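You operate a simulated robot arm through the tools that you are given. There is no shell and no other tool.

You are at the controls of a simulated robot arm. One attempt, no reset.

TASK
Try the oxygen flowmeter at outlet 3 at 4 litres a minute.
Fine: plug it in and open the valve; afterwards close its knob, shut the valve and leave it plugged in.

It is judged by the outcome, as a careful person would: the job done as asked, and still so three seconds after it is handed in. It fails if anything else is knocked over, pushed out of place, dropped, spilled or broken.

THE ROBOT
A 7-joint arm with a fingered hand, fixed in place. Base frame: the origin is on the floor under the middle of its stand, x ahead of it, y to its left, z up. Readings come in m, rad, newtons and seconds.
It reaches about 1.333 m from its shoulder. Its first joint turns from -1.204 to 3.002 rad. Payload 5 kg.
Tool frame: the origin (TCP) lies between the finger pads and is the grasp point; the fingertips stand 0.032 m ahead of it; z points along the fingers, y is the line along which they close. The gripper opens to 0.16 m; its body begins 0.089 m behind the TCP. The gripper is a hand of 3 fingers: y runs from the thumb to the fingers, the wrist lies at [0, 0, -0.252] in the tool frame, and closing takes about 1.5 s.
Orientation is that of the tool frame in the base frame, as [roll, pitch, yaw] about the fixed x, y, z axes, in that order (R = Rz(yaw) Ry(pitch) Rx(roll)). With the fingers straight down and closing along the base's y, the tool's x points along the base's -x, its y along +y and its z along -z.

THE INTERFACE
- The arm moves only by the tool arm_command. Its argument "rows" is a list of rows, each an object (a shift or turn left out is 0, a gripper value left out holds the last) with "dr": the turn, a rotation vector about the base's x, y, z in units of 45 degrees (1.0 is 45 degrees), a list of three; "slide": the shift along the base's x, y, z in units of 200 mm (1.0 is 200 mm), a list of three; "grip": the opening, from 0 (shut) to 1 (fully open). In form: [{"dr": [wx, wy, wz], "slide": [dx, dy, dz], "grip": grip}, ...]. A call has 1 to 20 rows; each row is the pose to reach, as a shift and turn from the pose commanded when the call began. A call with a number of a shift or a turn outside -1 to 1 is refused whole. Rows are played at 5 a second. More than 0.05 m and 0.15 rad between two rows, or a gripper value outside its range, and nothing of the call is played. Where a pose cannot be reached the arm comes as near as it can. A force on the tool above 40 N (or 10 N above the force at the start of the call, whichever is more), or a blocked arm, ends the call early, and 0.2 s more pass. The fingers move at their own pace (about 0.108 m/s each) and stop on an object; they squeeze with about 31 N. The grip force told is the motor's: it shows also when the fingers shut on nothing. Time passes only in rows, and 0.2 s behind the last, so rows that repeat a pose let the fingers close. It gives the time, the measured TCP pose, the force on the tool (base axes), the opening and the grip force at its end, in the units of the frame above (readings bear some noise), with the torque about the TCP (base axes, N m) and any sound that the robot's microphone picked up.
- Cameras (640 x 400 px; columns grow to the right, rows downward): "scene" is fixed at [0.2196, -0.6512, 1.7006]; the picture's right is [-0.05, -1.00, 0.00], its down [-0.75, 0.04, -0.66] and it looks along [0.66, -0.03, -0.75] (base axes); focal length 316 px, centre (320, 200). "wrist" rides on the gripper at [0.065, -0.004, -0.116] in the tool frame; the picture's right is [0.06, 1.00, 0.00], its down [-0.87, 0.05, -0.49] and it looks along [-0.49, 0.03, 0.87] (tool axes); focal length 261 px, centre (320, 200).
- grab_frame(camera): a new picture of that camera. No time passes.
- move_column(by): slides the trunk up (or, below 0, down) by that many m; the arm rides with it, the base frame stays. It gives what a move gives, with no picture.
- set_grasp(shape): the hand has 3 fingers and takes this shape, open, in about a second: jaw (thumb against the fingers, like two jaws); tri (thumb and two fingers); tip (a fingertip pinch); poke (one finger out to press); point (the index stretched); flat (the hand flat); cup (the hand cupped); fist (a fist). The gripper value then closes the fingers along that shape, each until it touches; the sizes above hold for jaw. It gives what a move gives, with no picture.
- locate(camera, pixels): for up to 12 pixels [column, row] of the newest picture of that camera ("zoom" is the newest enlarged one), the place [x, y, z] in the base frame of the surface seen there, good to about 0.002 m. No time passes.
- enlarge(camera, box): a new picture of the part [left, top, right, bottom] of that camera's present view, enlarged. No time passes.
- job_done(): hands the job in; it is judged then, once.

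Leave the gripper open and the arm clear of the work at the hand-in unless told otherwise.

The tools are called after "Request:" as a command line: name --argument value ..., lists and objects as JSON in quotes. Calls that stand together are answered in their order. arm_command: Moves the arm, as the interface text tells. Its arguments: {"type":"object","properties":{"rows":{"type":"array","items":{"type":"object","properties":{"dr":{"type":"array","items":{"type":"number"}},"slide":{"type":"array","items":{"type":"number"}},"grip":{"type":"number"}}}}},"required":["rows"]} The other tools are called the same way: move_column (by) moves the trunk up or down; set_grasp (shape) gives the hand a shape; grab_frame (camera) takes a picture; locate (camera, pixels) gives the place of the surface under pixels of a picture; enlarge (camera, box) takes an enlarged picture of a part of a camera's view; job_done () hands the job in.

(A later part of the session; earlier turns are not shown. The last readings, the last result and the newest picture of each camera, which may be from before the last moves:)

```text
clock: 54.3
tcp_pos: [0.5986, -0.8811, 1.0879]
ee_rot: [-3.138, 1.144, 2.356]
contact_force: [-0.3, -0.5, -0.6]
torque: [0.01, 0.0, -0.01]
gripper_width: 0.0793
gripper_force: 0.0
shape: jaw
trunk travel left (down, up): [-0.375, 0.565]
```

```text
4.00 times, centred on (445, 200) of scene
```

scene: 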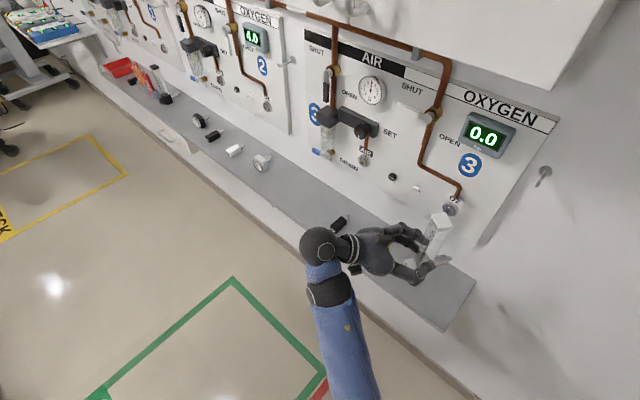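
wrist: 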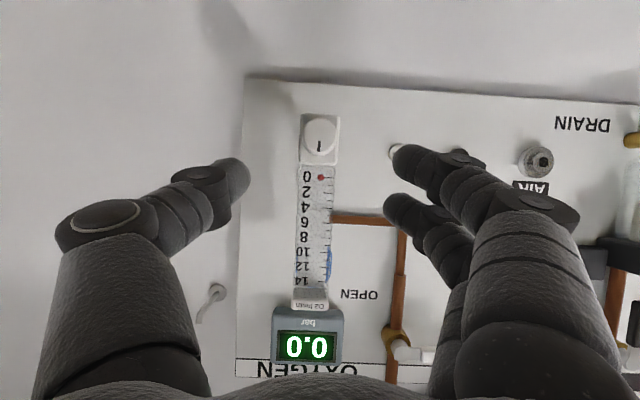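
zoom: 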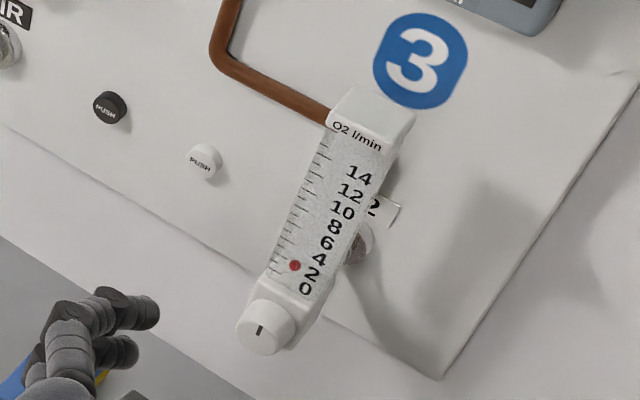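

Flowmeter is plugged in and hangs steady; knob mark is up, ball at 0, display 0.0 bar. Next: open the valve by pushing its handle down (left → down). First close the fingers, raise the trunk 0.25 m, and view the valve.

Request:
arm_command --rows '[{"slide": [-0.08, 0.08, 0], "grip": 0.3}, {"slide": [-0.16, 0.16, 0], "grip": 0.0}, {"slide": [-0.16, 0.16, 0], "grip": 0.0}, {"slide": [-0.16, 0.16, 0], "grip": 0.0}, {"slide": [-0.16, 0.16, 0], "grip": 0.0}]'

Request:
move_column --by 0.25

Request:
grab_frame --camera "wrist"

```text
clock: 55.5
tcp_pos: [0.5667, -0.8492, 1.0874]
ee_rot: [-3.139, 1.145, 2.357]
contact_force: [0.6, 0.1, -0.1]
torque: [-0.02, -0.01, -0.01]
gripper_width: 0.0
gripper_force: 30.7
shape: jaw
trunk travel left (down, up): [-0.375, 0.565]
```

```text
clock: 58.0
tcp_pos: [0.5665, -0.8494, 1.3395]
ee_rot: [-3.141, 1.147, 2.357]
contact_force: [-0.4, 0.0, -1.3]
torque: [-0.01, 0.0, 0.03]
gripper_width: 0.0
gripper_force: 31.4
shape: jaw
trunk travel left (down, up): [-0.625, 0.315]
```

```text
taken
```

wrist: 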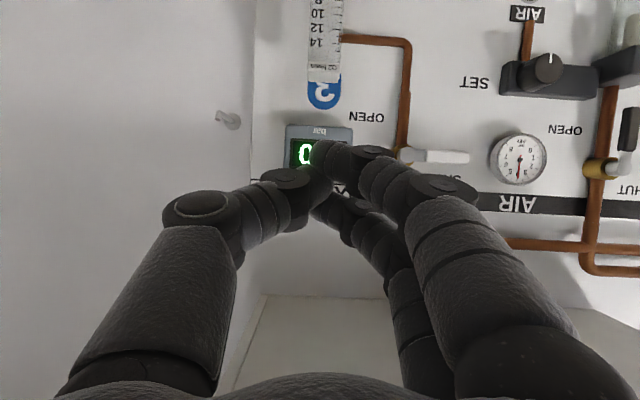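

Fingers closed into a cluster. Slide left 0.18 m along the wall (staying 0.2 m off it) to get in front of the handle.

Request:
arm_command --rows '[{"slide": [0.127, 0.127, 0]}, {"slide": [0.254, 0.254, 0]}, {"slide": [0.381, 0.381, 0]}, {"slide": [0.508, 0.508, 0]}, {"slide": [0.636, 0.636, 0]}]'

Request:
grab_frame --camera "wrist"

```text
clock: 59.2
tcp_pos: [0.6939, -0.7226, 1.3363]
ee_rot: [-3.14, 1.144, 2.353]
contact_force: [0.1, -0.5, -1.3]
torque: [-0.02, -0.03, -0.04]
gripper_width: 0.0002
gripper_force: 31.6
shape: jaw
trunk travel left (down, up): [-0.625, 0.315]
```

```text
taken
```

wrist: 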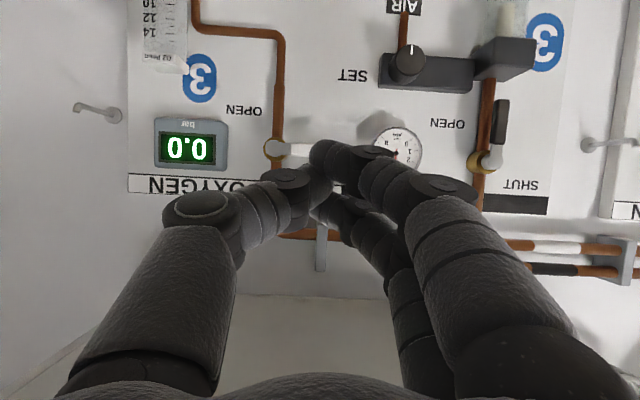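

Now level the hand (pitch up ~24.5°) in place.

Request:
arm_command --rows '[{"dr": [-0.096, -0.096, 0]}, {"dr": [-0.192, -0.192, 0]}, {"dr": [-0.288, -0.288, 0]}, {"dr": [-0.384, -0.384, 0]}]'

Request:
grab_frame --camera "wrist"

Request:
grab_frame --camera "scene"

```text
clock: 60.2
tcp_pos: [0.6948, -0.7209, 1.3323]
ee_rot: [2.039, 1.557, 1.255]
contact_force: [0.0, -1.6, 4.4]
torque: [0.35, 0.39, 0.17]
gripper_width: 0.0
gripper_force: 31.7
shape: jaw
trunk travel left (down, up): [-0.625, 0.315]
```

```text
taken
```

wrist: 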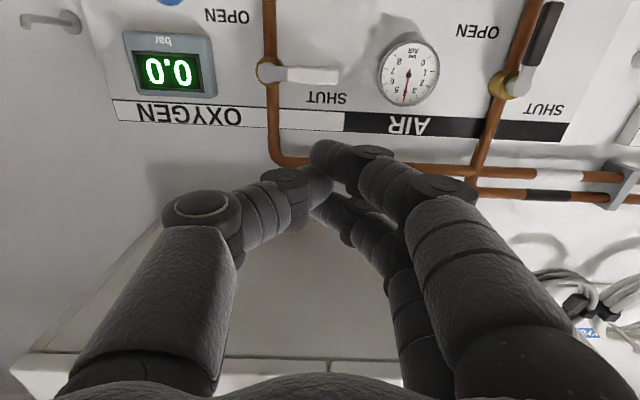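

```text
taken
```

scene: 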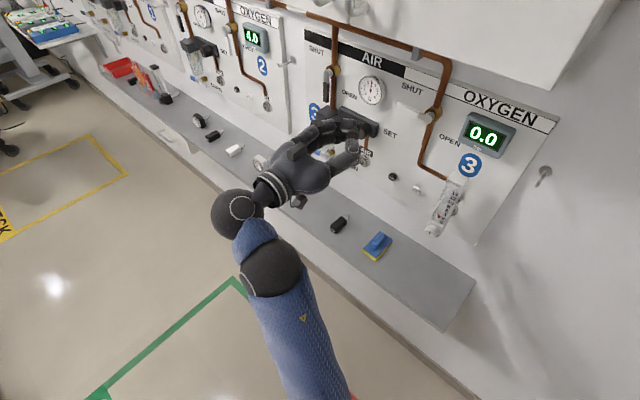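

Level now. I check the force reading once more at rest, and zoom on the valve from the wrist camera.

Request:
arm_command --rows '[{"slide": [0, 0, 0]}, {"slide": [0, 0, 0]}]'

Request:
enlarge --camera "wrist" --box '[240, 40, 360, 115]'

Request:
locate --camera "zoom" --pixels '[[530, 195], [470, 190], [400, 185], [300, 175], [240, 180], [190, 175], [520, 155], [520, 225], [260, 190], [180, 150], [180, 250], [280, 130]]'

```text
clock: 60.8
tcp_pos: [0.6927, -0.7223, 1.3386]
ee_rot: [0.205, 1.569, -0.584]
contact_force: [-0.3, 0.4, -0.2]
torque: [0.04, 0.0, 0.02]
gripper_width: 0.0
gripper_force: 31.2
shape: jaw
trunk travel left (down, up): [-0.625, 0.315]
```

```text
5.33 times, centred on (300, 78) of wrist
```

zoom: 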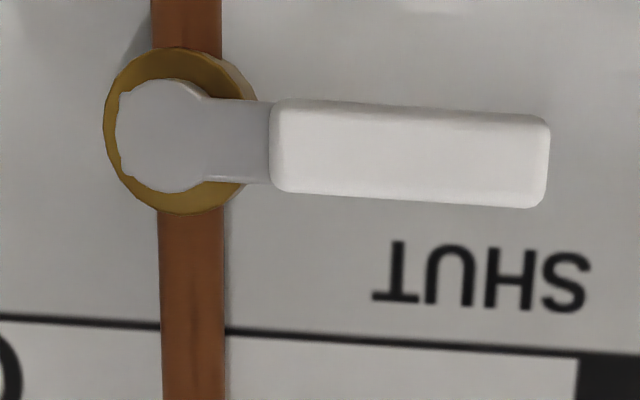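

```text
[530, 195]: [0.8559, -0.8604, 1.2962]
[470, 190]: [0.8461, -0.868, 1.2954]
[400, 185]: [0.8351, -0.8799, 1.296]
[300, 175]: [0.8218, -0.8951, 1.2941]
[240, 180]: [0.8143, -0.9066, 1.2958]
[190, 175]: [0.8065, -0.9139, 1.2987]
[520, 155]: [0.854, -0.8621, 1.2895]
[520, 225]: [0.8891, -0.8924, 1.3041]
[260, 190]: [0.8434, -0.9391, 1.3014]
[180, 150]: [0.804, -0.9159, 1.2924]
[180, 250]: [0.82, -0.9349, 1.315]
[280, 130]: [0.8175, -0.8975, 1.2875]
```

At rest, force is zero. Handle: centre z≈1.290, half-thickness 8 mm, front n≈-1.2135, tip u≈0.000, pivot u≈0.0825. Now locating my own closed fingertips to know where the cluster ends.

Request:
grab_frame --camera "wrist"

Request:
locate --camera "wrist" --pixels '[[315, 150], [320, 145], [325, 160], [318, 165], [315, 208], [322, 200], [318, 215], [305, 180], [320, 175], [290, 172], [345, 150], [330, 220]]'

Request:
enlarge --camera "wrist" --box '[260, 120, 400, 240]'

```text
taken
```

wrist: 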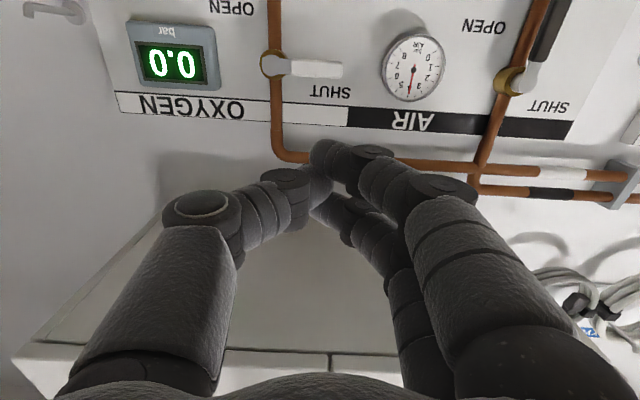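

```text
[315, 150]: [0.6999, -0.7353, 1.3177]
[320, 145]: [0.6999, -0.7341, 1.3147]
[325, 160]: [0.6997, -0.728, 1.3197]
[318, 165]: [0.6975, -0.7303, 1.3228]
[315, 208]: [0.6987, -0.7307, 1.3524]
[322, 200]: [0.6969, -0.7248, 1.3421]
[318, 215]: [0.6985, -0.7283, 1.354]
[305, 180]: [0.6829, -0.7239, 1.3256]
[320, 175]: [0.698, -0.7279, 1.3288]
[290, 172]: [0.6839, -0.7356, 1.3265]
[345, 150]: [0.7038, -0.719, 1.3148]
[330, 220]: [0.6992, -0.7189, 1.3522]
```

```text
3.33 times, centred on (330, 180) of wrist
```

zoom: 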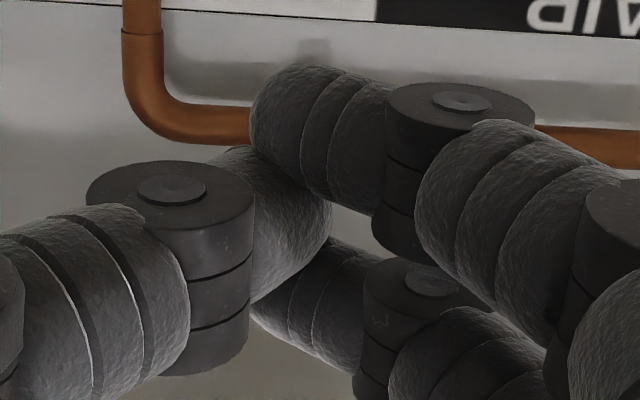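

When closed, the fingertips fold inward, giving little reach ahead. A single straight finger would push the handle more cleanly; I'll try the "point" shape here in free space and look.

Request:
set_grasp --shape "point"

Request:
grab_frame --camera "wrist"

Request:
enlarge --camera "scene" --box '[220, 80, 420, 220]'

```text
clock: 61.7
tcp_pos: [0.6934, -0.7211, 1.3376]
ee_rot: [-2.812, 1.57, 2.683]
contact_force: [0.6, -0.1, 0.0]
torque: [-0.03, 0.0, -0.01]
gripper_width: 0.0001
gripper_force: 0.1
shape: point
trunk travel left (down, up): [-0.625, 0.315]
```

```text
taken
```

wrist: 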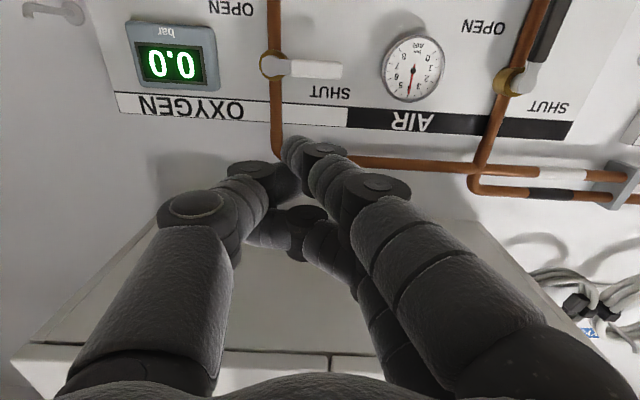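

```text
2.86 times, centred on (320, 150) of scene
```

zoom: 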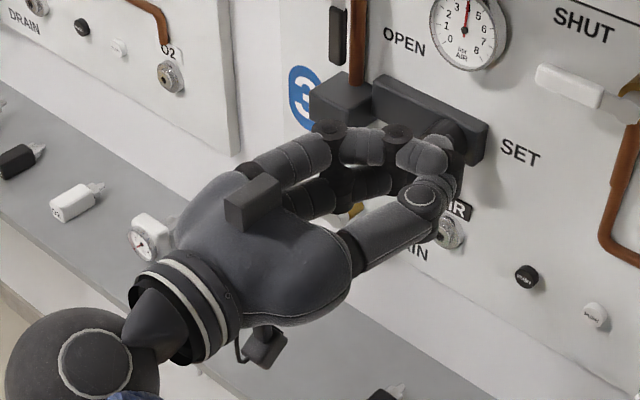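

It's still closed along that shape. Opening the gripper value to see the stretched index.

Request:
arm_command --rows '[{"grip": 1.0}, {"grip": 1.0}, {"grip": 1.0}, {"grip": 1.0}, {"grip": 1.0}, {"grip": 1.0}, {"grip": 1.0}]'

Request:
grab_frame --camera "wrist"

Request:
enlarge --camera "scene" --box '[220, 80, 420, 220]'

```text
clock: 63.3
tcp_pos: [0.694, -0.7222, 1.3382]
ee_rot: [0.394, 1.57, -0.394]
contact_force: [0.2, -0.9, 0.0]
torque: [0.04, -0.02, 0.03]
gripper_width: 0.0001
gripper_force: 0.0
shape: point
trunk travel left (down, up): [-0.625, 0.315]
```

```text
taken
```

wrist: 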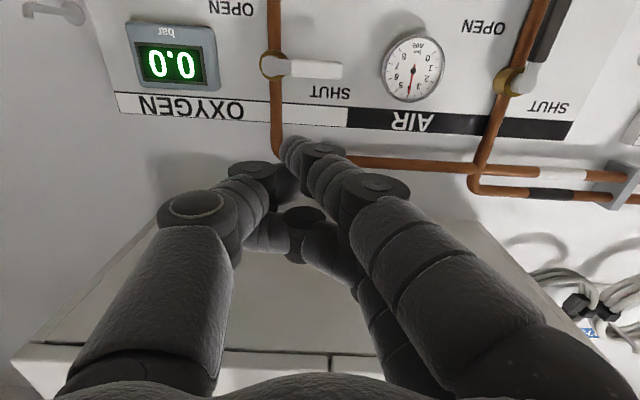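

```text
2.86 times, centred on (320, 150) of scene
```

zoom: 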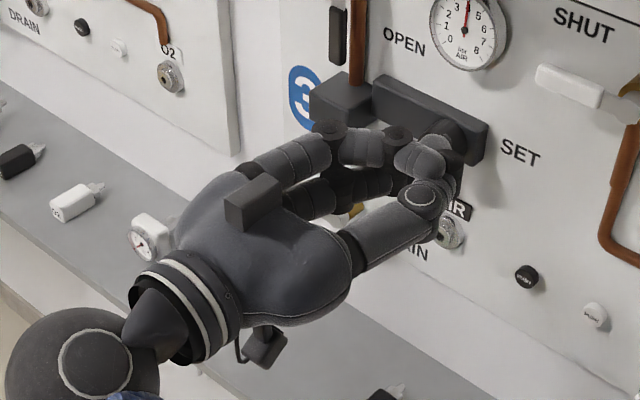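

"Point" leaves the finger slanted. Try "poke".

Request:
set_grasp --shape "poke"

Request:
grab_frame --camera "wrist"

Request:
enlarge --camera "scene" --box '[220, 80, 420, 220]'

```text
clock: 64.2
tcp_pos: [0.6926, -0.7219, 1.3385]
ee_rot: [0.394, 1.571, -0.395]
contact_force: [0.4, 0.6, -0.2]
torque: [0.03, 0.0, 0.01]
gripper_width: 0.0002
gripper_force: 0.0
shape: poke
trunk travel left (down, up): [-0.625, 0.315]
```

```text
taken
```

wrist: 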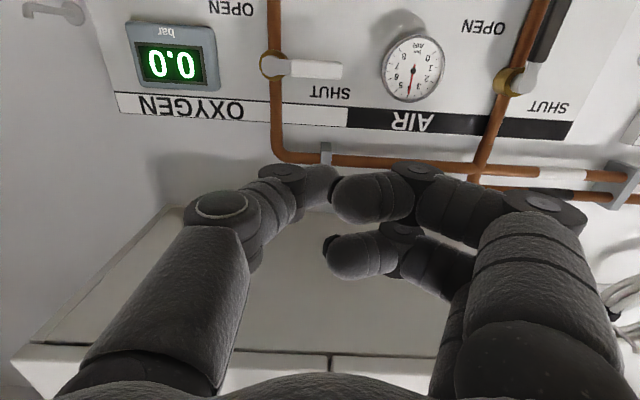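

```text
2.86 times, centred on (320, 150) of scene
```

zoom: 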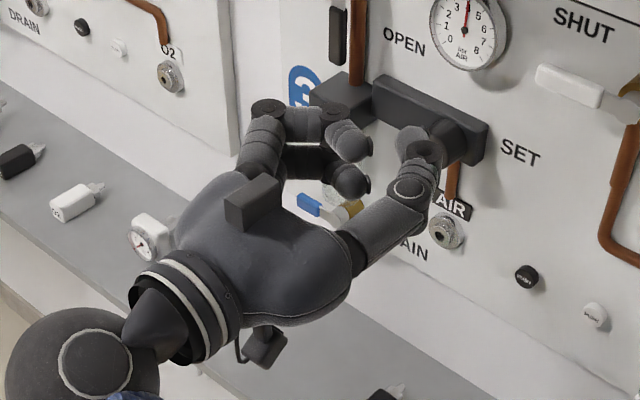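

Neither is handy. Instead I'll grip the handle itself: roll the hand 90° (fingers above, thumb below the handle), hold it, and swing it through the quarter turn so I end at the present roll. First back to "jaw", then test the roll in free space.

Request:
set_grasp --shape "jaw"

Request:
arm_command --rows '[{"dr": [0.1, -0.1, 0], "grip": 0.45}, {"dr": [0.2, -0.2, 0], "grip": 0.45}, {"dr": [0.3, -0.3, 0], "grip": 0.45}, {"dr": [0.4, -0.4, 0], "grip": 0.45}, {"dr": [0.5, -0.5, 0], "grip": 0.45}, {"dr": [0.6, -0.6, 0], "grip": 0.45}, {"dr": [0.7071, -0.7071, 0], "grip": 0.45}]'

Request:
grab_frame --camera "wrist"

```text
clock: 65.1
tcp_pos: [0.693, -0.722, 1.3378]
ee_rot: [-2.766, 1.57, 2.728]
contact_force: [0.0, 1.5, -0.5]
torque: [0.0, 0.03, -0.01]
gripper_width: 0.1596
gripper_force: 0.1
shape: jaw
trunk travel left (down, up): [-0.625, 0.315]
```

```text
clock: 66.7
tcp_pos: [0.6926, -0.7229, 1.3391]
ee_rot: [1.575, 0.783, 0.785]
contact_force: [0.2, 0.1, 0.1]
torque: [0.0, -0.02, 0.0]
gripper_width: 0.073
gripper_force: 0.1
shape: jaw
trunk travel left (down, up): [-0.625, 0.315]
```

```text
taken
```

wrist: 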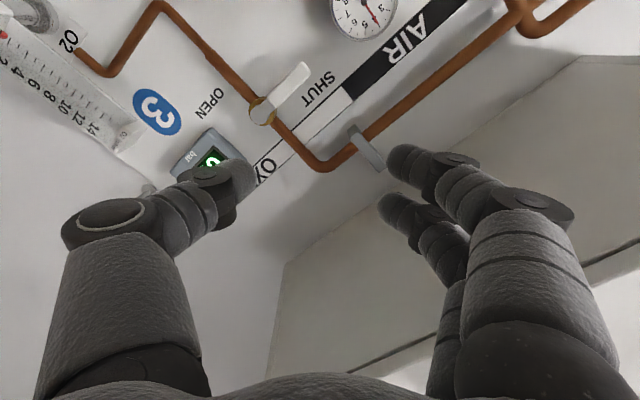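

The roll works. Second 45°.

Request:
arm_command --rows '[{"dr": [0.1, -0.1, 0]}, {"dr": [0.2, -0.2, 0]}, {"dr": [0.3, -0.3, 0]}, {"dr": [0.4, -0.4, 0]}, {"dr": [0.5, -0.5, 0]}, {"dr": [0.6, -0.6, 0]}, {"dr": [0.7071, -0.7071, 0]}]'

Request:
grab_frame --camera "wrist"

Request:
grab_frame --camera "scene"

```text
clock: 68.3
tcp_pos: [0.6932, -0.7228, 1.3379]
ee_rot: [1.575, -0.002, 0.784]
contact_force: [0.1, -0.1, 0.6]
torque: [-0.03, 0.02, 0.0]
gripper_width: 0.0726
gripper_force: 0.0
shape: jaw
trunk travel left (down, up): [-0.625, 0.315]
```

```text
taken
```

wrist: 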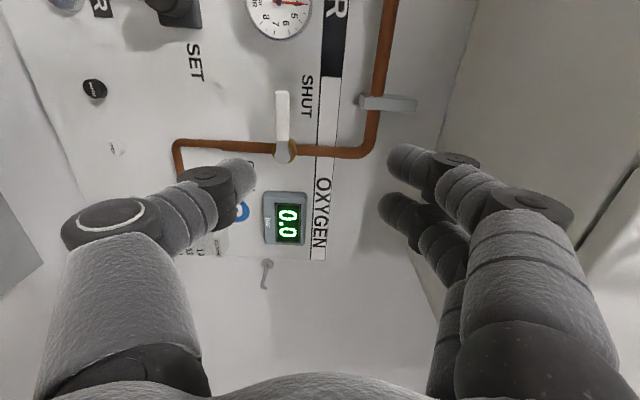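

```text
taken
```

scene: 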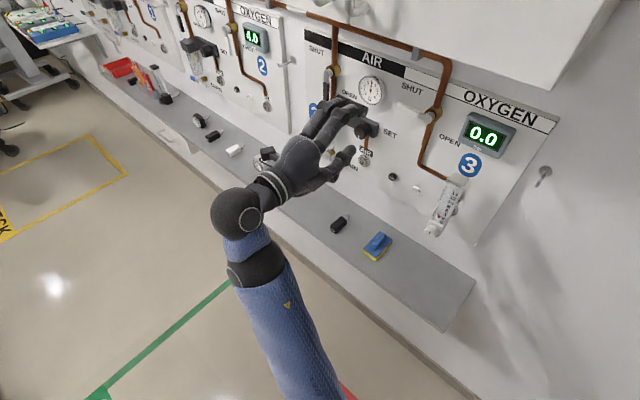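

Fingers are now above and thumb below. Lower to z=1.290, trim u to 0.028 and advance to 6 cm from the handle, then look.

Request:
arm_command --rows '[{"slide": [-0.0125, -0.0125, -0.12]}, {"slide": [-0.025, -0.025, -0.24]}, {"slide": [0.07, -0.12, -0.24]}, {"slide": [0.165, -0.215, -0.24]}, {"slide": [0.26, -0.31, -0.24]}, {"slide": [0.355, -0.405, -0.24]}, {"slide": [0.45, -0.5, -0.24]}, {"slide": [0.5, -0.55, -0.24]}]'

Request:
grab_frame --camera "wrist"

Request:
enlarge --camera "scene" --box '[330, 50, 480, 160]'

```text
clock: 70.1
tcp_pos: [0.7915, -0.8326, 1.2894]
ee_rot: [1.575, 0.0, 0.787]
contact_force: [0.7, -0.1, -0.2]
torque: [0.01, 0.01, 0.01]
gripper_width: 0.0725
gripper_force: 0.2
shape: jaw
trunk travel left (down, up): [-0.625, 0.315]
```

```text
taken
```

wrist: 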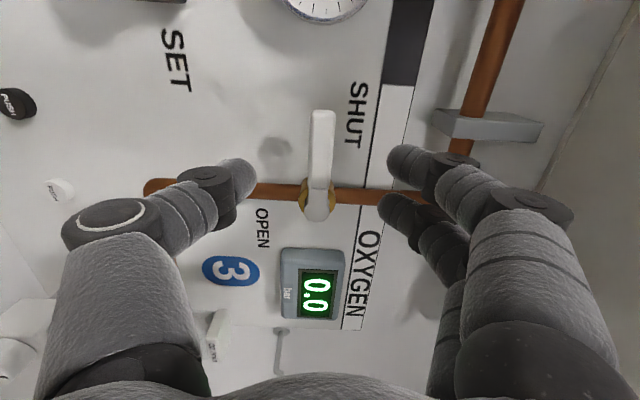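

```text
3.64 times, centred on (405, 105) of scene
```

zoom: 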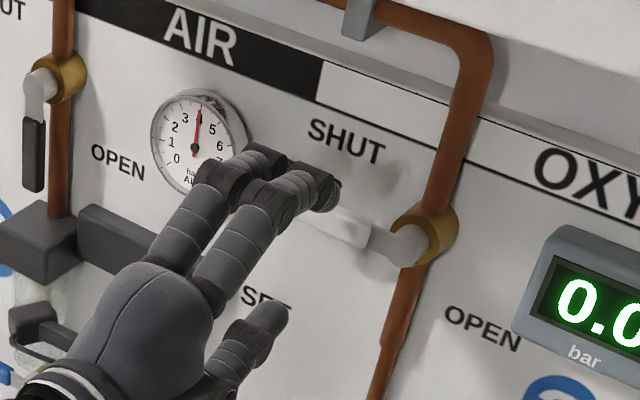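

Handle centred between thumb and fingers. Advance 66 mm so that the pads straddle the handle.

Request:
arm_command --rows '[{"slide": [0.06, -0.06, 0]}, {"slide": [0.12, -0.12, 0]}, {"slide": [0.18, -0.18, 0]}, {"slide": [0.232, -0.232, 0]}, {"slide": [0.232, -0.232, 0]}]'

Request:
grab_frame --camera "wrist"

```text
clock: 71.3
tcp_pos: [0.84, -0.8788, 1.2918]
ee_rot: [1.572, 0.0, 0.784]
contact_force: [0.3, 1.1, 1.0]
torque: [-0.02, 0.0, 0.0]
gripper_width: 0.0724
gripper_force: 0.0
shape: jaw
trunk travel left (down, up): [-0.625, 0.315]
```

```text
taken
```

wrist: 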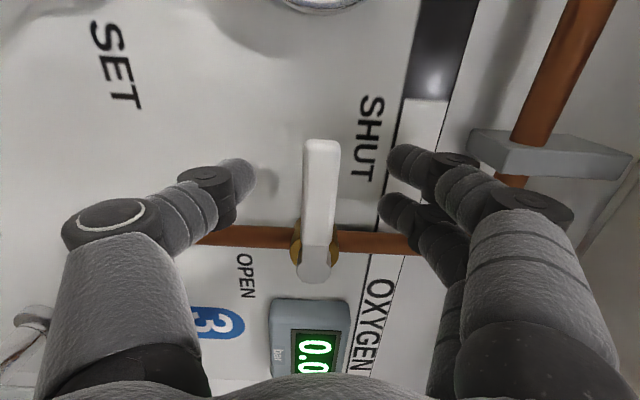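

In place (n≈-1.215). Closing on the handle.

Request:
arm_command --rows '[{"grip": 0.35}, {"grip": 0.25}, {"grip": 0.15}, {"grip": 0.0}, {"grip": 0.0}, {"grip": 0.0}, {"grip": 0.0}]'

Request:
grab_frame --camera "wrist"

Request:
enlarge --camera "scene" --box '[330, 50, 480, 160]'

```text
clock: 72.9
tcp_pos: [0.8423, -0.8802, 1.2884]
ee_rot: [1.574, 0.0, 0.786]
contact_force: [11.1, -11.0, -0.6]
torque: [-0.01, 0.06, 0.0]
gripper_width: 0.0
gripper_force: 30.9
shape: jaw
trunk travel left (down, up): [-0.625, 0.315]
```

```text
taken
```

wrist: 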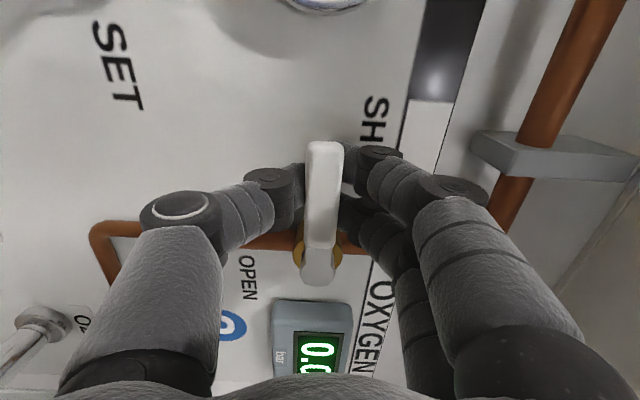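

```text
3.64 times, centred on (405, 105) of scene
```

zoom: 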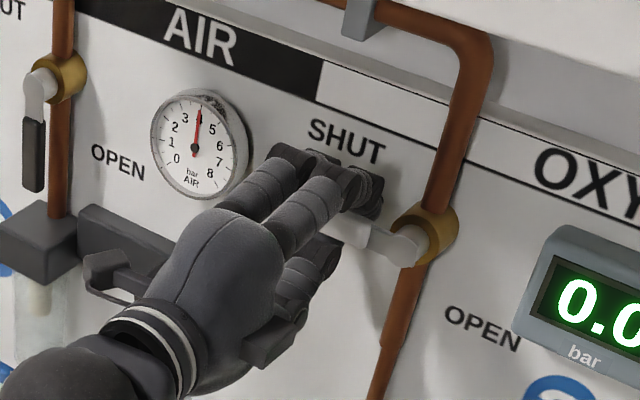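

The fingertips closed behind the handle (width 0, pulled toward the wall with ~15 N). I'll open, back off 12 mm, and re-close so the pads actually pinch the handle.

Request:
arm_command --rows '[{"grip": 0.2}, {"grip": 0.35}, {"grip": 0.35}, {"slide": [-0.021, 0.021, 0.004], "grip": 0.35}, {"slide": [-0.0424, 0.0424, 0.008], "grip": 0.35}, {"slide": [-0.0424, 0.0424, 0.008], "grip": 0.2}, {"slide": [-0.0424, 0.0424, 0.008], "grip": 0.1}, {"slide": [-0.0424, 0.0424, 0.008], "grip": 0.0}, {"slide": [-0.0424, 0.0424, 0.008], "grip": 0.0}, {"slide": [-0.0424, 0.0424, 0.008], "grip": 0.0}]'

Request:
grab_frame --camera "wrist"

```text
clock: 75.1
tcp_pos: [0.8322, -0.869, 1.2914]
ee_rot: [1.574, 0.001, 0.784]
contact_force: [2.7, -1.4, -0.8]
torque: [-0.06, -0.01, 0.0]
gripper_width: 0.0126
gripper_force: 30.9
shape: jaw
trunk travel left (down, up): [-0.625, 0.315]
```

```text
taken
```

wrist: 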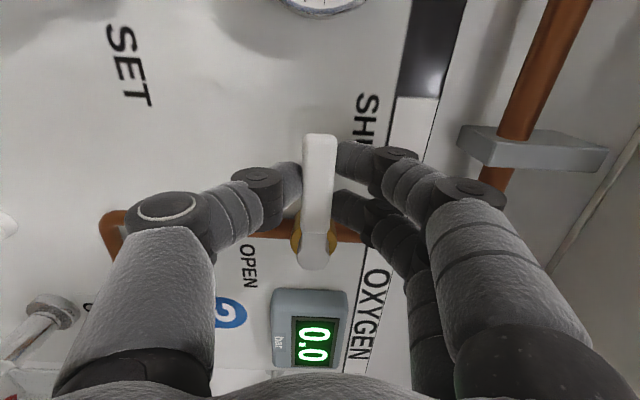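

Good pinch on the handle (12.6 mm, low side force). Now swing it: first 45° of the arc about the pivot (radius ≈56 mm), rolling the hand with it.

Request:
arm_command --rows '[{"dr": [-0.1179, 0.1179, 0], "slide": [-0.0017, -0.0017, -0.0369]}, {"dr": [-0.2357, 0.2357, 0], "slide": [-0.0068, -0.0068, -0.0731]}, {"dr": [-0.3536, 0.3536, 0], "slide": [-0.0152, -0.0152, -0.1081]}, {"dr": [-0.4714, 0.4714, 0], "slide": [-0.0268, -0.0268, -0.1413]}, {"dr": [-0.5893, 0.5893, 0], "slide": [-0.0413, -0.0413, -0.172]}, {"dr": [-0.7071, 0.7071, 0], "slide": [-0.0585, -0.0585, -0.1998]}]'

Request:
grab_frame --camera "wrist"

Request:
enlarge --camera "scene" --box '[330, 50, 520, 190]'

```text
clock: 76.5
tcp_pos: [0.8207, -0.8809, 1.2517]
ee_rot: [1.575, 0.787, 0.786]
contact_force: [4.4, -1.3, 2.3]
torque: [-0.18, -0.05, 0.05]
gripper_width: 0.0122
gripper_force: 31.2
shape: jaw
trunk travel left (down, up): [-0.625, 0.315]
```

```text
taken
```

wrist: 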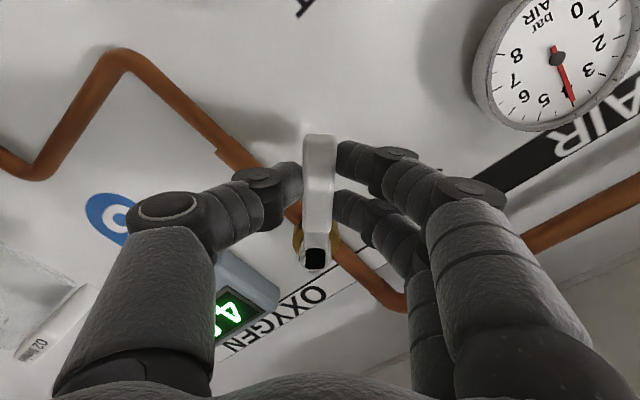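

```text
2.86 times, centred on (425, 120) of scene
```

zoom: 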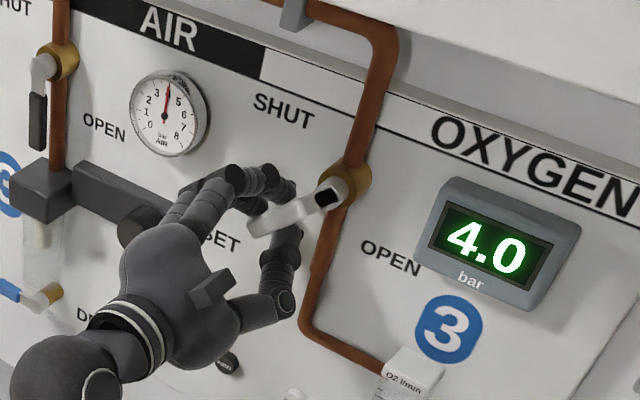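

The display already reads 4.0 bar at 45°; continuing to the full quarter turn (handle down).

Request:
arm_command --rows '[{"dr": [-0.1179, 0.1179, 0], "slide": [-0.0196, -0.0196, -0.0244]}, {"dr": [-0.2357, 0.2357, 0], "slide": [-0.0414, -0.0414, -0.0449]}, {"dr": [-0.3536, 0.3536, 0], "slide": [-0.0648, -0.0648, -0.0612]}, {"dr": [-0.4714, 0.4714, 0], "slide": [-0.0895, -0.0895, -0.0731]}, {"dr": [-0.5893, 0.5893, 0], "slide": [-0.1152, -0.1152, -0.0803]}, {"dr": [-0.7071, 0.7071, 0], "slide": [-0.1413, -0.1413, -0.0827]}]'

Request:
grab_frame --camera "wrist"

Request:
enlarge --camera "scene" --box '[330, 50, 520, 190]'

```text
clock: 77.9
tcp_pos: [0.7919, -0.9077, 1.2357]
ee_rot: [-1.003, 1.567, -1.79]
contact_force: [18.5, -1.9, 16.0]
torque: [-0.15, -0.28, 0.39]
gripper_width: 0.0112
gripper_force: 30.9
shape: jaw
trunk travel left (down, up): [-0.625, 0.315]
```

```text
taken
```

wrist: 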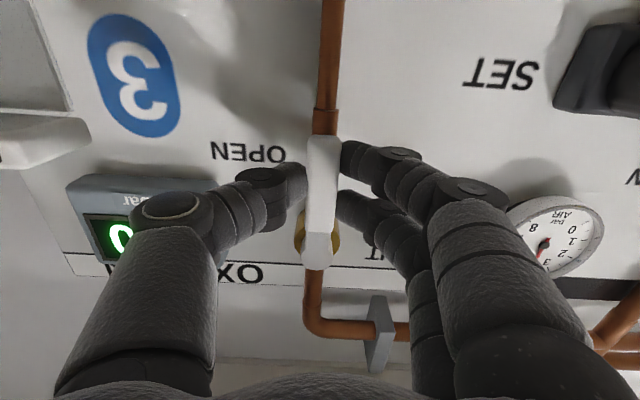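

```text
2.86 times, centred on (425, 120) of scene
```

zoom: 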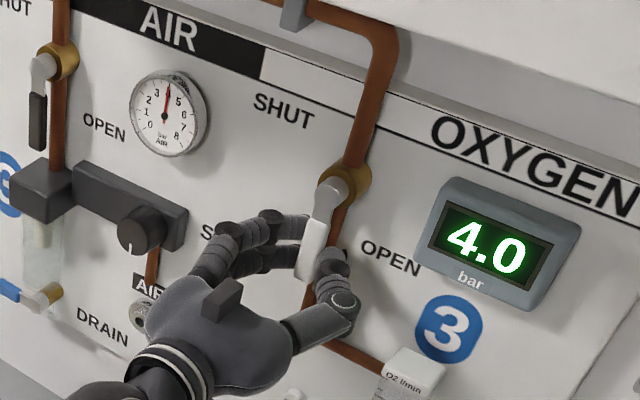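

Valve handle points straight down (OPEN), display 4.0 bar. Releasing and backing out.

Request:
arm_command --rows '[{"grip": 0.15}, {"grip": 0.3}, {"grip": 0.4}, {"grip": 0.4}, {"slide": [-0.1, 0.1, 0], "grip": 0.4}, {"slide": [-0.2, 0.2, 0], "grip": 0.4}, {"slide": [-0.35, 0.35, 0], "grip": 0.4}, {"slide": [-0.5, 0.5, 0], "grip": 0.4}, {"slide": [-0.65, 0.65, 0], "grip": 0.4}]'

Request:
grab_frame --camera "scene"

Request:
enlarge --camera "scene" --box '[390, 70, 530, 250]'

```text
clock: 79.9
tcp_pos: [0.6595, -0.7796, 1.2362]
ee_rot: [0.406, 1.569, -0.383]
contact_force: [-0.8, 0.0, 0.4]
torque: [-0.03, -0.02, 0.01]
gripper_width: 0.0634
gripper_force: 0.1
shape: jaw
trunk travel left (down, up): [-0.625, 0.315]
```

```text
taken
```

scene: 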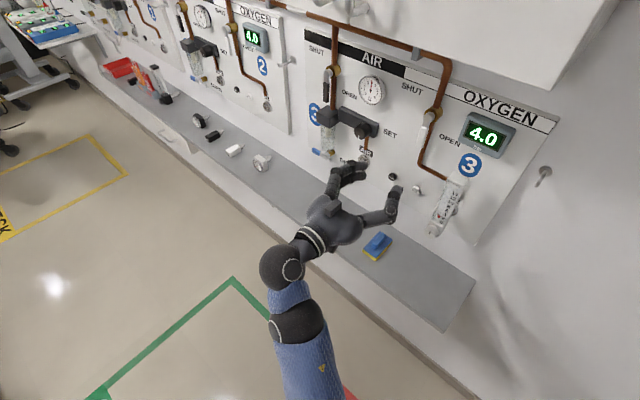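

```text
2.22 times, centred on (460, 160) of scene
```

zoom: 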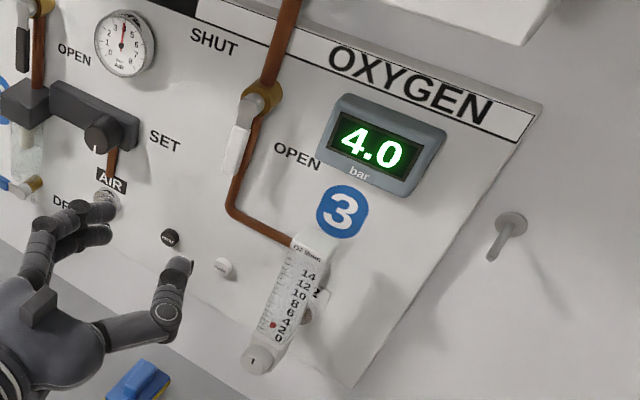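

Valve open, 4.0 bar, ball still at 0 with the knob closed. Zooming in on the flowmeter for a baseline.

Request:
enlarge --camera "scene" --box '[420, 175, 475, 245]'

Request:
locate --camera "zoom" --pixels '[[215, 250], [175, 345], [190, 325], [310, 45], [260, 110], [280, 160], [250, 220], [165, 335], [190, 350], [177, 330], [160, 345], [200, 345]]'

```text
5.71 times, centred on (448, 210) of scene
```

zoom: 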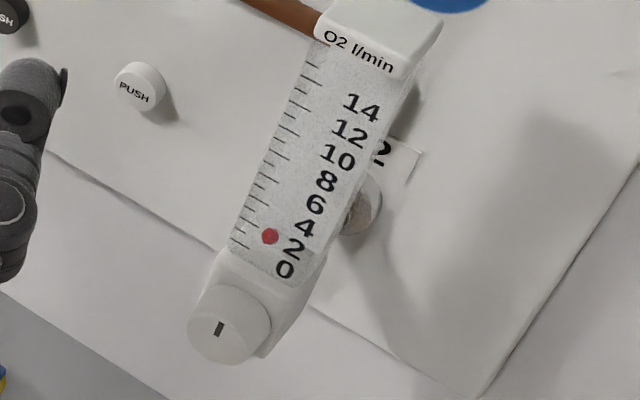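

```text
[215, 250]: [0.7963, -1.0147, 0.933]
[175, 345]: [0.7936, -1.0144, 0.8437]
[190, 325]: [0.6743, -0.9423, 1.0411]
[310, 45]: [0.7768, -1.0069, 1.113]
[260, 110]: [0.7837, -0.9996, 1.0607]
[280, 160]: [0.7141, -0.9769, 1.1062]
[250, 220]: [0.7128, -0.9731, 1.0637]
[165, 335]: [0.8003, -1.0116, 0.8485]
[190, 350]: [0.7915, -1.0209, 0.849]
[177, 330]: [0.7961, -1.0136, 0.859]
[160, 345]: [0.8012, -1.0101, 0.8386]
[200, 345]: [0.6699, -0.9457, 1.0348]
```

Baseline recorded (ball at zoom (270,236)). Now to the knob: slide right along the wall at n≈-0.98 to line up with it (u≈0.202).

Request:
arm_command --rows '[{"slide": [-0.13, 0.13, 0]}, {"slide": [-0.23, 0.03, 0]}, {"slide": [-0.33, -0.07, 0]}, {"slide": [-0.43, -0.17, 0]}, {"slide": [-0.545, -0.285, 0]}]'

Request:
grab_frame --camera "wrist"

```text
clock: 81.1
tcp_pos: [0.5513, -0.8381, 1.2353]
ee_rot: [-1.696, 1.57, -2.486]
contact_force: [-0.8, 0.2, 0.0]
torque: [0.03, 0.0, 0.01]
gripper_width: 0.0636
gripper_force: 0.0
shape: jaw
trunk travel left (down, up): [-0.625, 0.315]
```

```text
taken
```

wrist: 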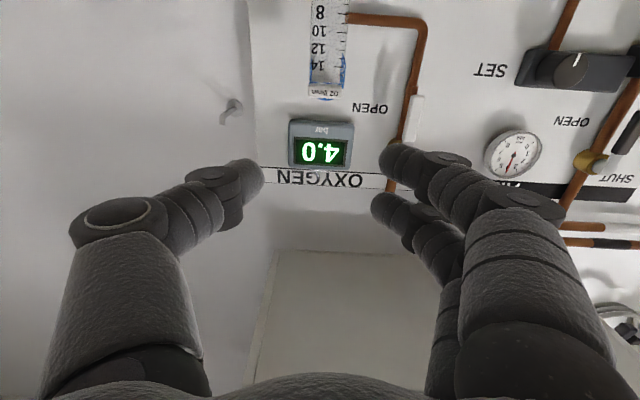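

Lined up at u≈0.203. Knob opening is normally counter-clockwise, so I start with the hand rolled clockwise 90° (as before) to have room to turn CCW. Rolling in free space first.

Request:
arm_command --rows '[{"dr": [0.1, -0.1, 0]}, {"dr": [0.2, -0.2, 0]}, {"dr": [0.3, -0.3, 0]}, {"dr": [0.4, -0.4, 0]}, {"dr": [0.5, -0.5, 0]}, {"dr": [0.6, -0.6, 0]}, {"dr": [0.7071, -0.7071, 0]}]'

Request:
arm_command --rows '[{"dr": [0.1, -0.1, 0]}, {"dr": [0.2, -0.2, 0]}, {"dr": [0.3, -0.3, 0]}, {"dr": [0.4, -0.4, 0]}, {"dr": [0.5, -0.5, 0]}, {"dr": [0.6, -0.6, 0]}, {"dr": [0.7071, -0.7071, 0]}]'

Request:
grab_frame --camera "scene"

```text
clock: 82.7
tcp_pos: [0.5518, -0.837, 1.2343]
ee_rot: [1.575, 0.783, 0.786]
contact_force: [-0.2, 0.6, -1.1]
torque: [0.0, -0.04, 0.0]
gripper_width: 0.0637
gripper_force: 0.1
shape: jaw
trunk travel left (down, up): [-0.625, 0.315]
```

```text
clock: 84.3
tcp_pos: [0.5516, -0.8371, 1.2364]
ee_rot: [1.576, -0.003, 0.783]
contact_force: [0.2, 0.2, 0.8]
torque: [0.0, 0.0, 0.0]
gripper_width: 0.0636
gripper_force: 0.1
shape: jaw
trunk travel left (down, up): [-0.625, 0.315]
```

```text
taken
```

scene: 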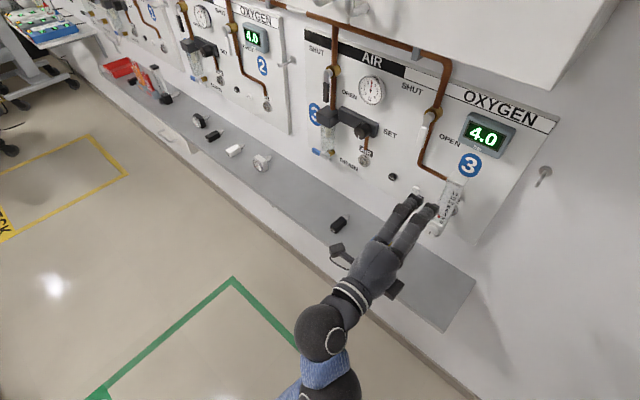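

Now lower the trunk by 0.195 so the hand is at knob height, and look.

Request:
move_column --by -0.195

Request:
grab_frame --camera "wrist"

Request:
enlarge --camera "wrist" --box '[260, 100, 380, 200]'

```text
clock: 86.5
tcp_pos: [0.5516, -0.8369, 1.0413]
ee_rot: [1.575, 0.0, 0.787]
contact_force: [0.0, -0.3, -0.4]
torque: [0.0, -0.01, -0.02]
gripper_width: 0.0636
gripper_force: 0.0
shape: jaw
trunk travel left (down, up): [-0.43, 0.51]
```

```text
taken
```

wrist: 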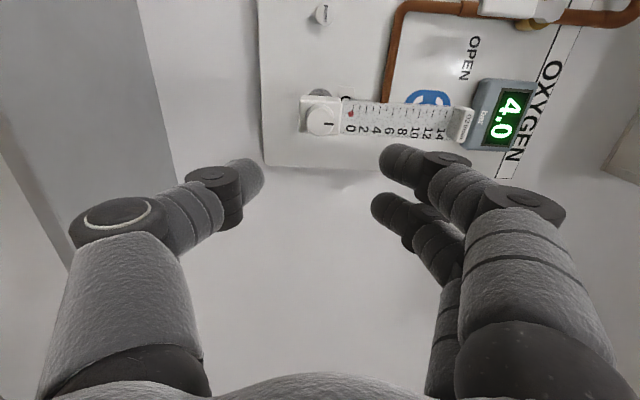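

```text
4.00 times, centred on (320, 150) of wrist
```

zoom: 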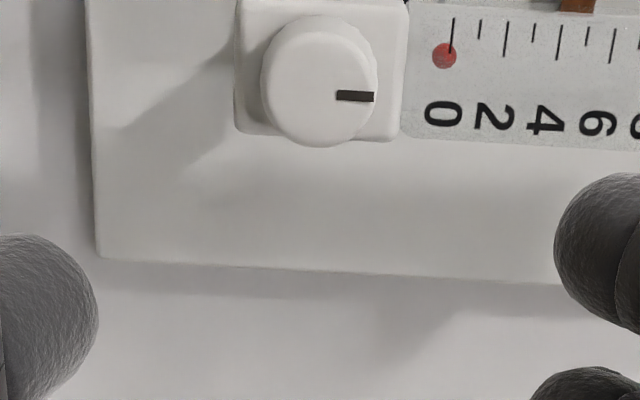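

Locating the knob face in this view.

Request:
locate --camera "zoom" --pixels '[[300, 100], [340, 110], [320, 130], [320, 80], [290, 90], [350, 80], [340, 96], [372, 96], [270, 100], [320, 145], [320, 60], [440, 55]]'

Request:
enlarge --camera "wrist" --box '[295, 95, 345, 140]'

```text
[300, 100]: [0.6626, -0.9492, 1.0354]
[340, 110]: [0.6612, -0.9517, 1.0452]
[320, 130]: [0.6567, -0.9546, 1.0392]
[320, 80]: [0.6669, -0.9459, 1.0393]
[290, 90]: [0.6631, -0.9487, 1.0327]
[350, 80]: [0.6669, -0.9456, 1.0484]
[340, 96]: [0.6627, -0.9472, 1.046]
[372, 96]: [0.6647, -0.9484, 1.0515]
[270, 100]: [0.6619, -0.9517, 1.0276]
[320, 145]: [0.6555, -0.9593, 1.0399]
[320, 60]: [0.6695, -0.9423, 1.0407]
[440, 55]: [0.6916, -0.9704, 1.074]
```

```text
8.89 times, centred on (320, 118) of wrist
```

zoom: 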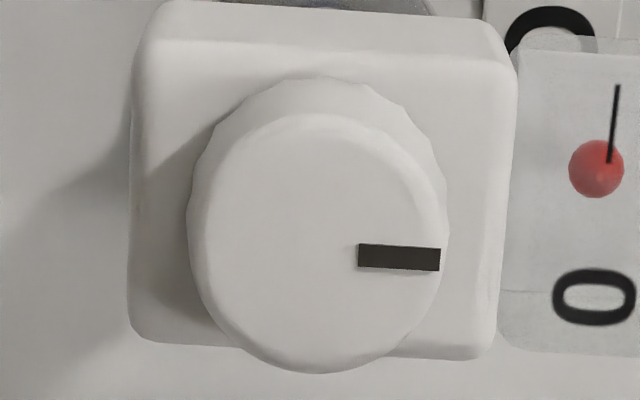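

Knob centre: u≈0.2018, z≈1.0398, face n≈-1.140. Advancing to n≈-1.124 with the fingers straddling it (opening 64 mm).

Request:
arm_command --rows '[{"slide": [0.1, -0.1, -0.0075]}, {"slide": [0.2, -0.2, -0.0075]}, {"slide": [0.3, -0.3, -0.0075]}, {"slide": [0.4, -0.4, -0.0075]}, {"slide": [0.502, -0.502, -0.0075]}, {"slide": [0.502, -0.502, -0.0075]}]'

Request:
grab_frame --camera "wrist"

Request:
enlarge --camera "scene" --box '[400, 165, 490, 265]'

```text
clock: 87.9
tcp_pos: [0.6532, -0.9384, 1.039]
ee_rot: [1.575, 0.0, 0.784]
contact_force: [0.9, -0.4, 0.3]
torque: [0.0, 0.01, 0.01]
gripper_width: 0.0636
gripper_force: 0.1
shape: jaw
trunk travel left (down, up): [-0.43, 0.51]
```

```text
taken
```

wrist: 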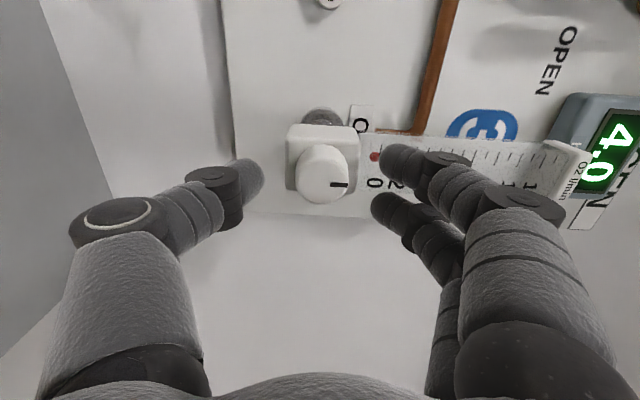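

```text
4.00 times, centred on (445, 215) of scene
```

zoom: 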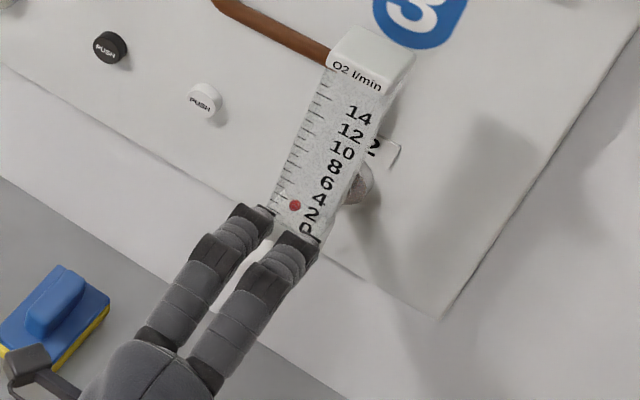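

The ball remains visible in the scene view. Closing on the knob.

Request:
arm_command --rows '[{"grip": 0.3}, {"grip": 0.2}, {"grip": 0.1}, {"grip": 0.0}, {"grip": 0.0}, {"grip": 0.0}]'

Request:
grab_frame --camera "wrist"

Request:
enlarge --camera "scene" --box '[400, 165, 490, 265]'

```text
clock: 89.3
tcp_pos: [0.6538, -0.9389, 1.0391]
ee_rot: [1.574, 0.003, 0.787]
contact_force: [0.5, -1.5, -0.5]
torque: [0.0, 0.02, -0.02]
gripper_width: 0.0181
gripper_force: 31.2
shape: jaw
trunk travel left (down, up): [-0.43, 0.51]
```

```text
taken
```

wrist: 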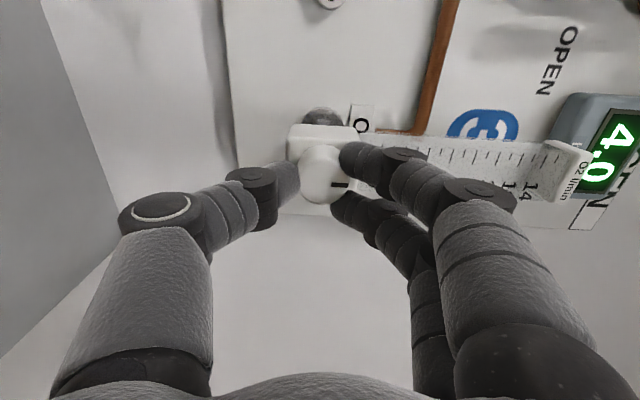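

```text
4.00 times, centred on (445, 215) of scene
```

zoom: 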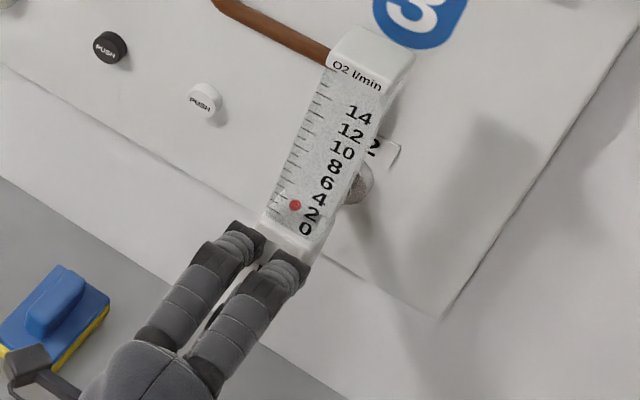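

Knob gripped. Turn counter-clockwise 15° about its axis and watch the ball.

Request:
arm_command --rows '[{"dr": [-0.1179, 0.1179, 0]}, {"dr": [-0.2357, 0.2357, 0]}, {"dr": [-0.2357, 0.2357, 0]}, {"dr": [-0.2357, 0.2357, 0]}]'

Request:
enlarge --camera "scene" --box '[420, 175, 475, 245]'

Request:
grab_frame --camera "wrist"

```text
clock: 90.3
tcp_pos: [0.6524, -0.9385, 1.039]
ee_rot: [1.575, 0.26, 0.784]
contact_force: [1.9, -11.5, 1.9]
torque: [0.46, -0.48, -0.08]
gripper_width: 0.0174
gripper_force: 30.7
shape: jaw
trunk travel left (down, up): [-0.43, 0.51]
```

```text
5.71 times, centred on (448, 210) of scene
```

zoom: 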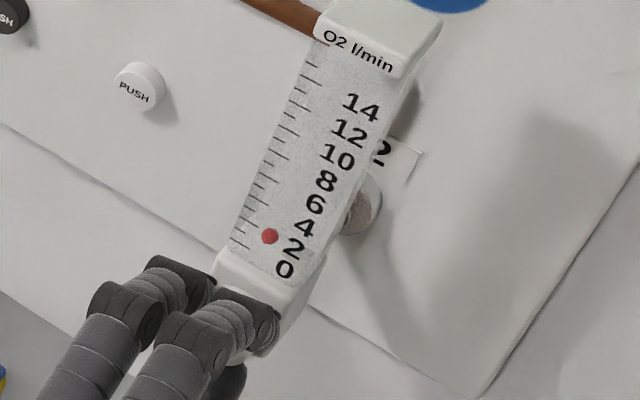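

```text
taken
```

wrist: 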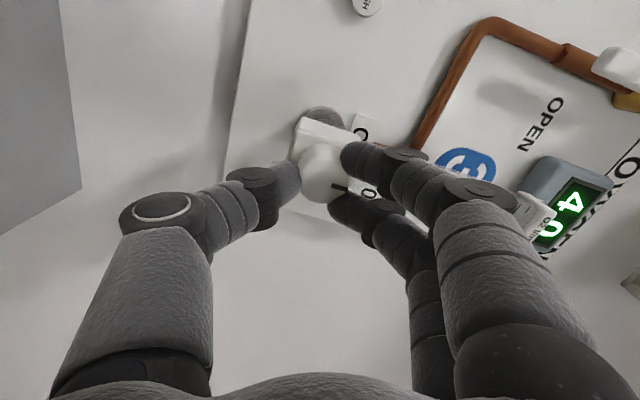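

The ball hasn't moved and there's 0.67 N·m resistance; checking whether the knob turned at all (mark orientation).

Request:
enlarge --camera "wrist" --box '[285, 110, 375, 220]'

```text
3.64 times, centred on (330, 165) of wrist
```

zoom: 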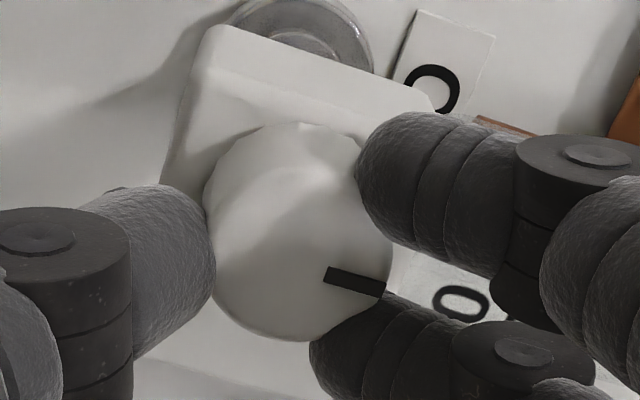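

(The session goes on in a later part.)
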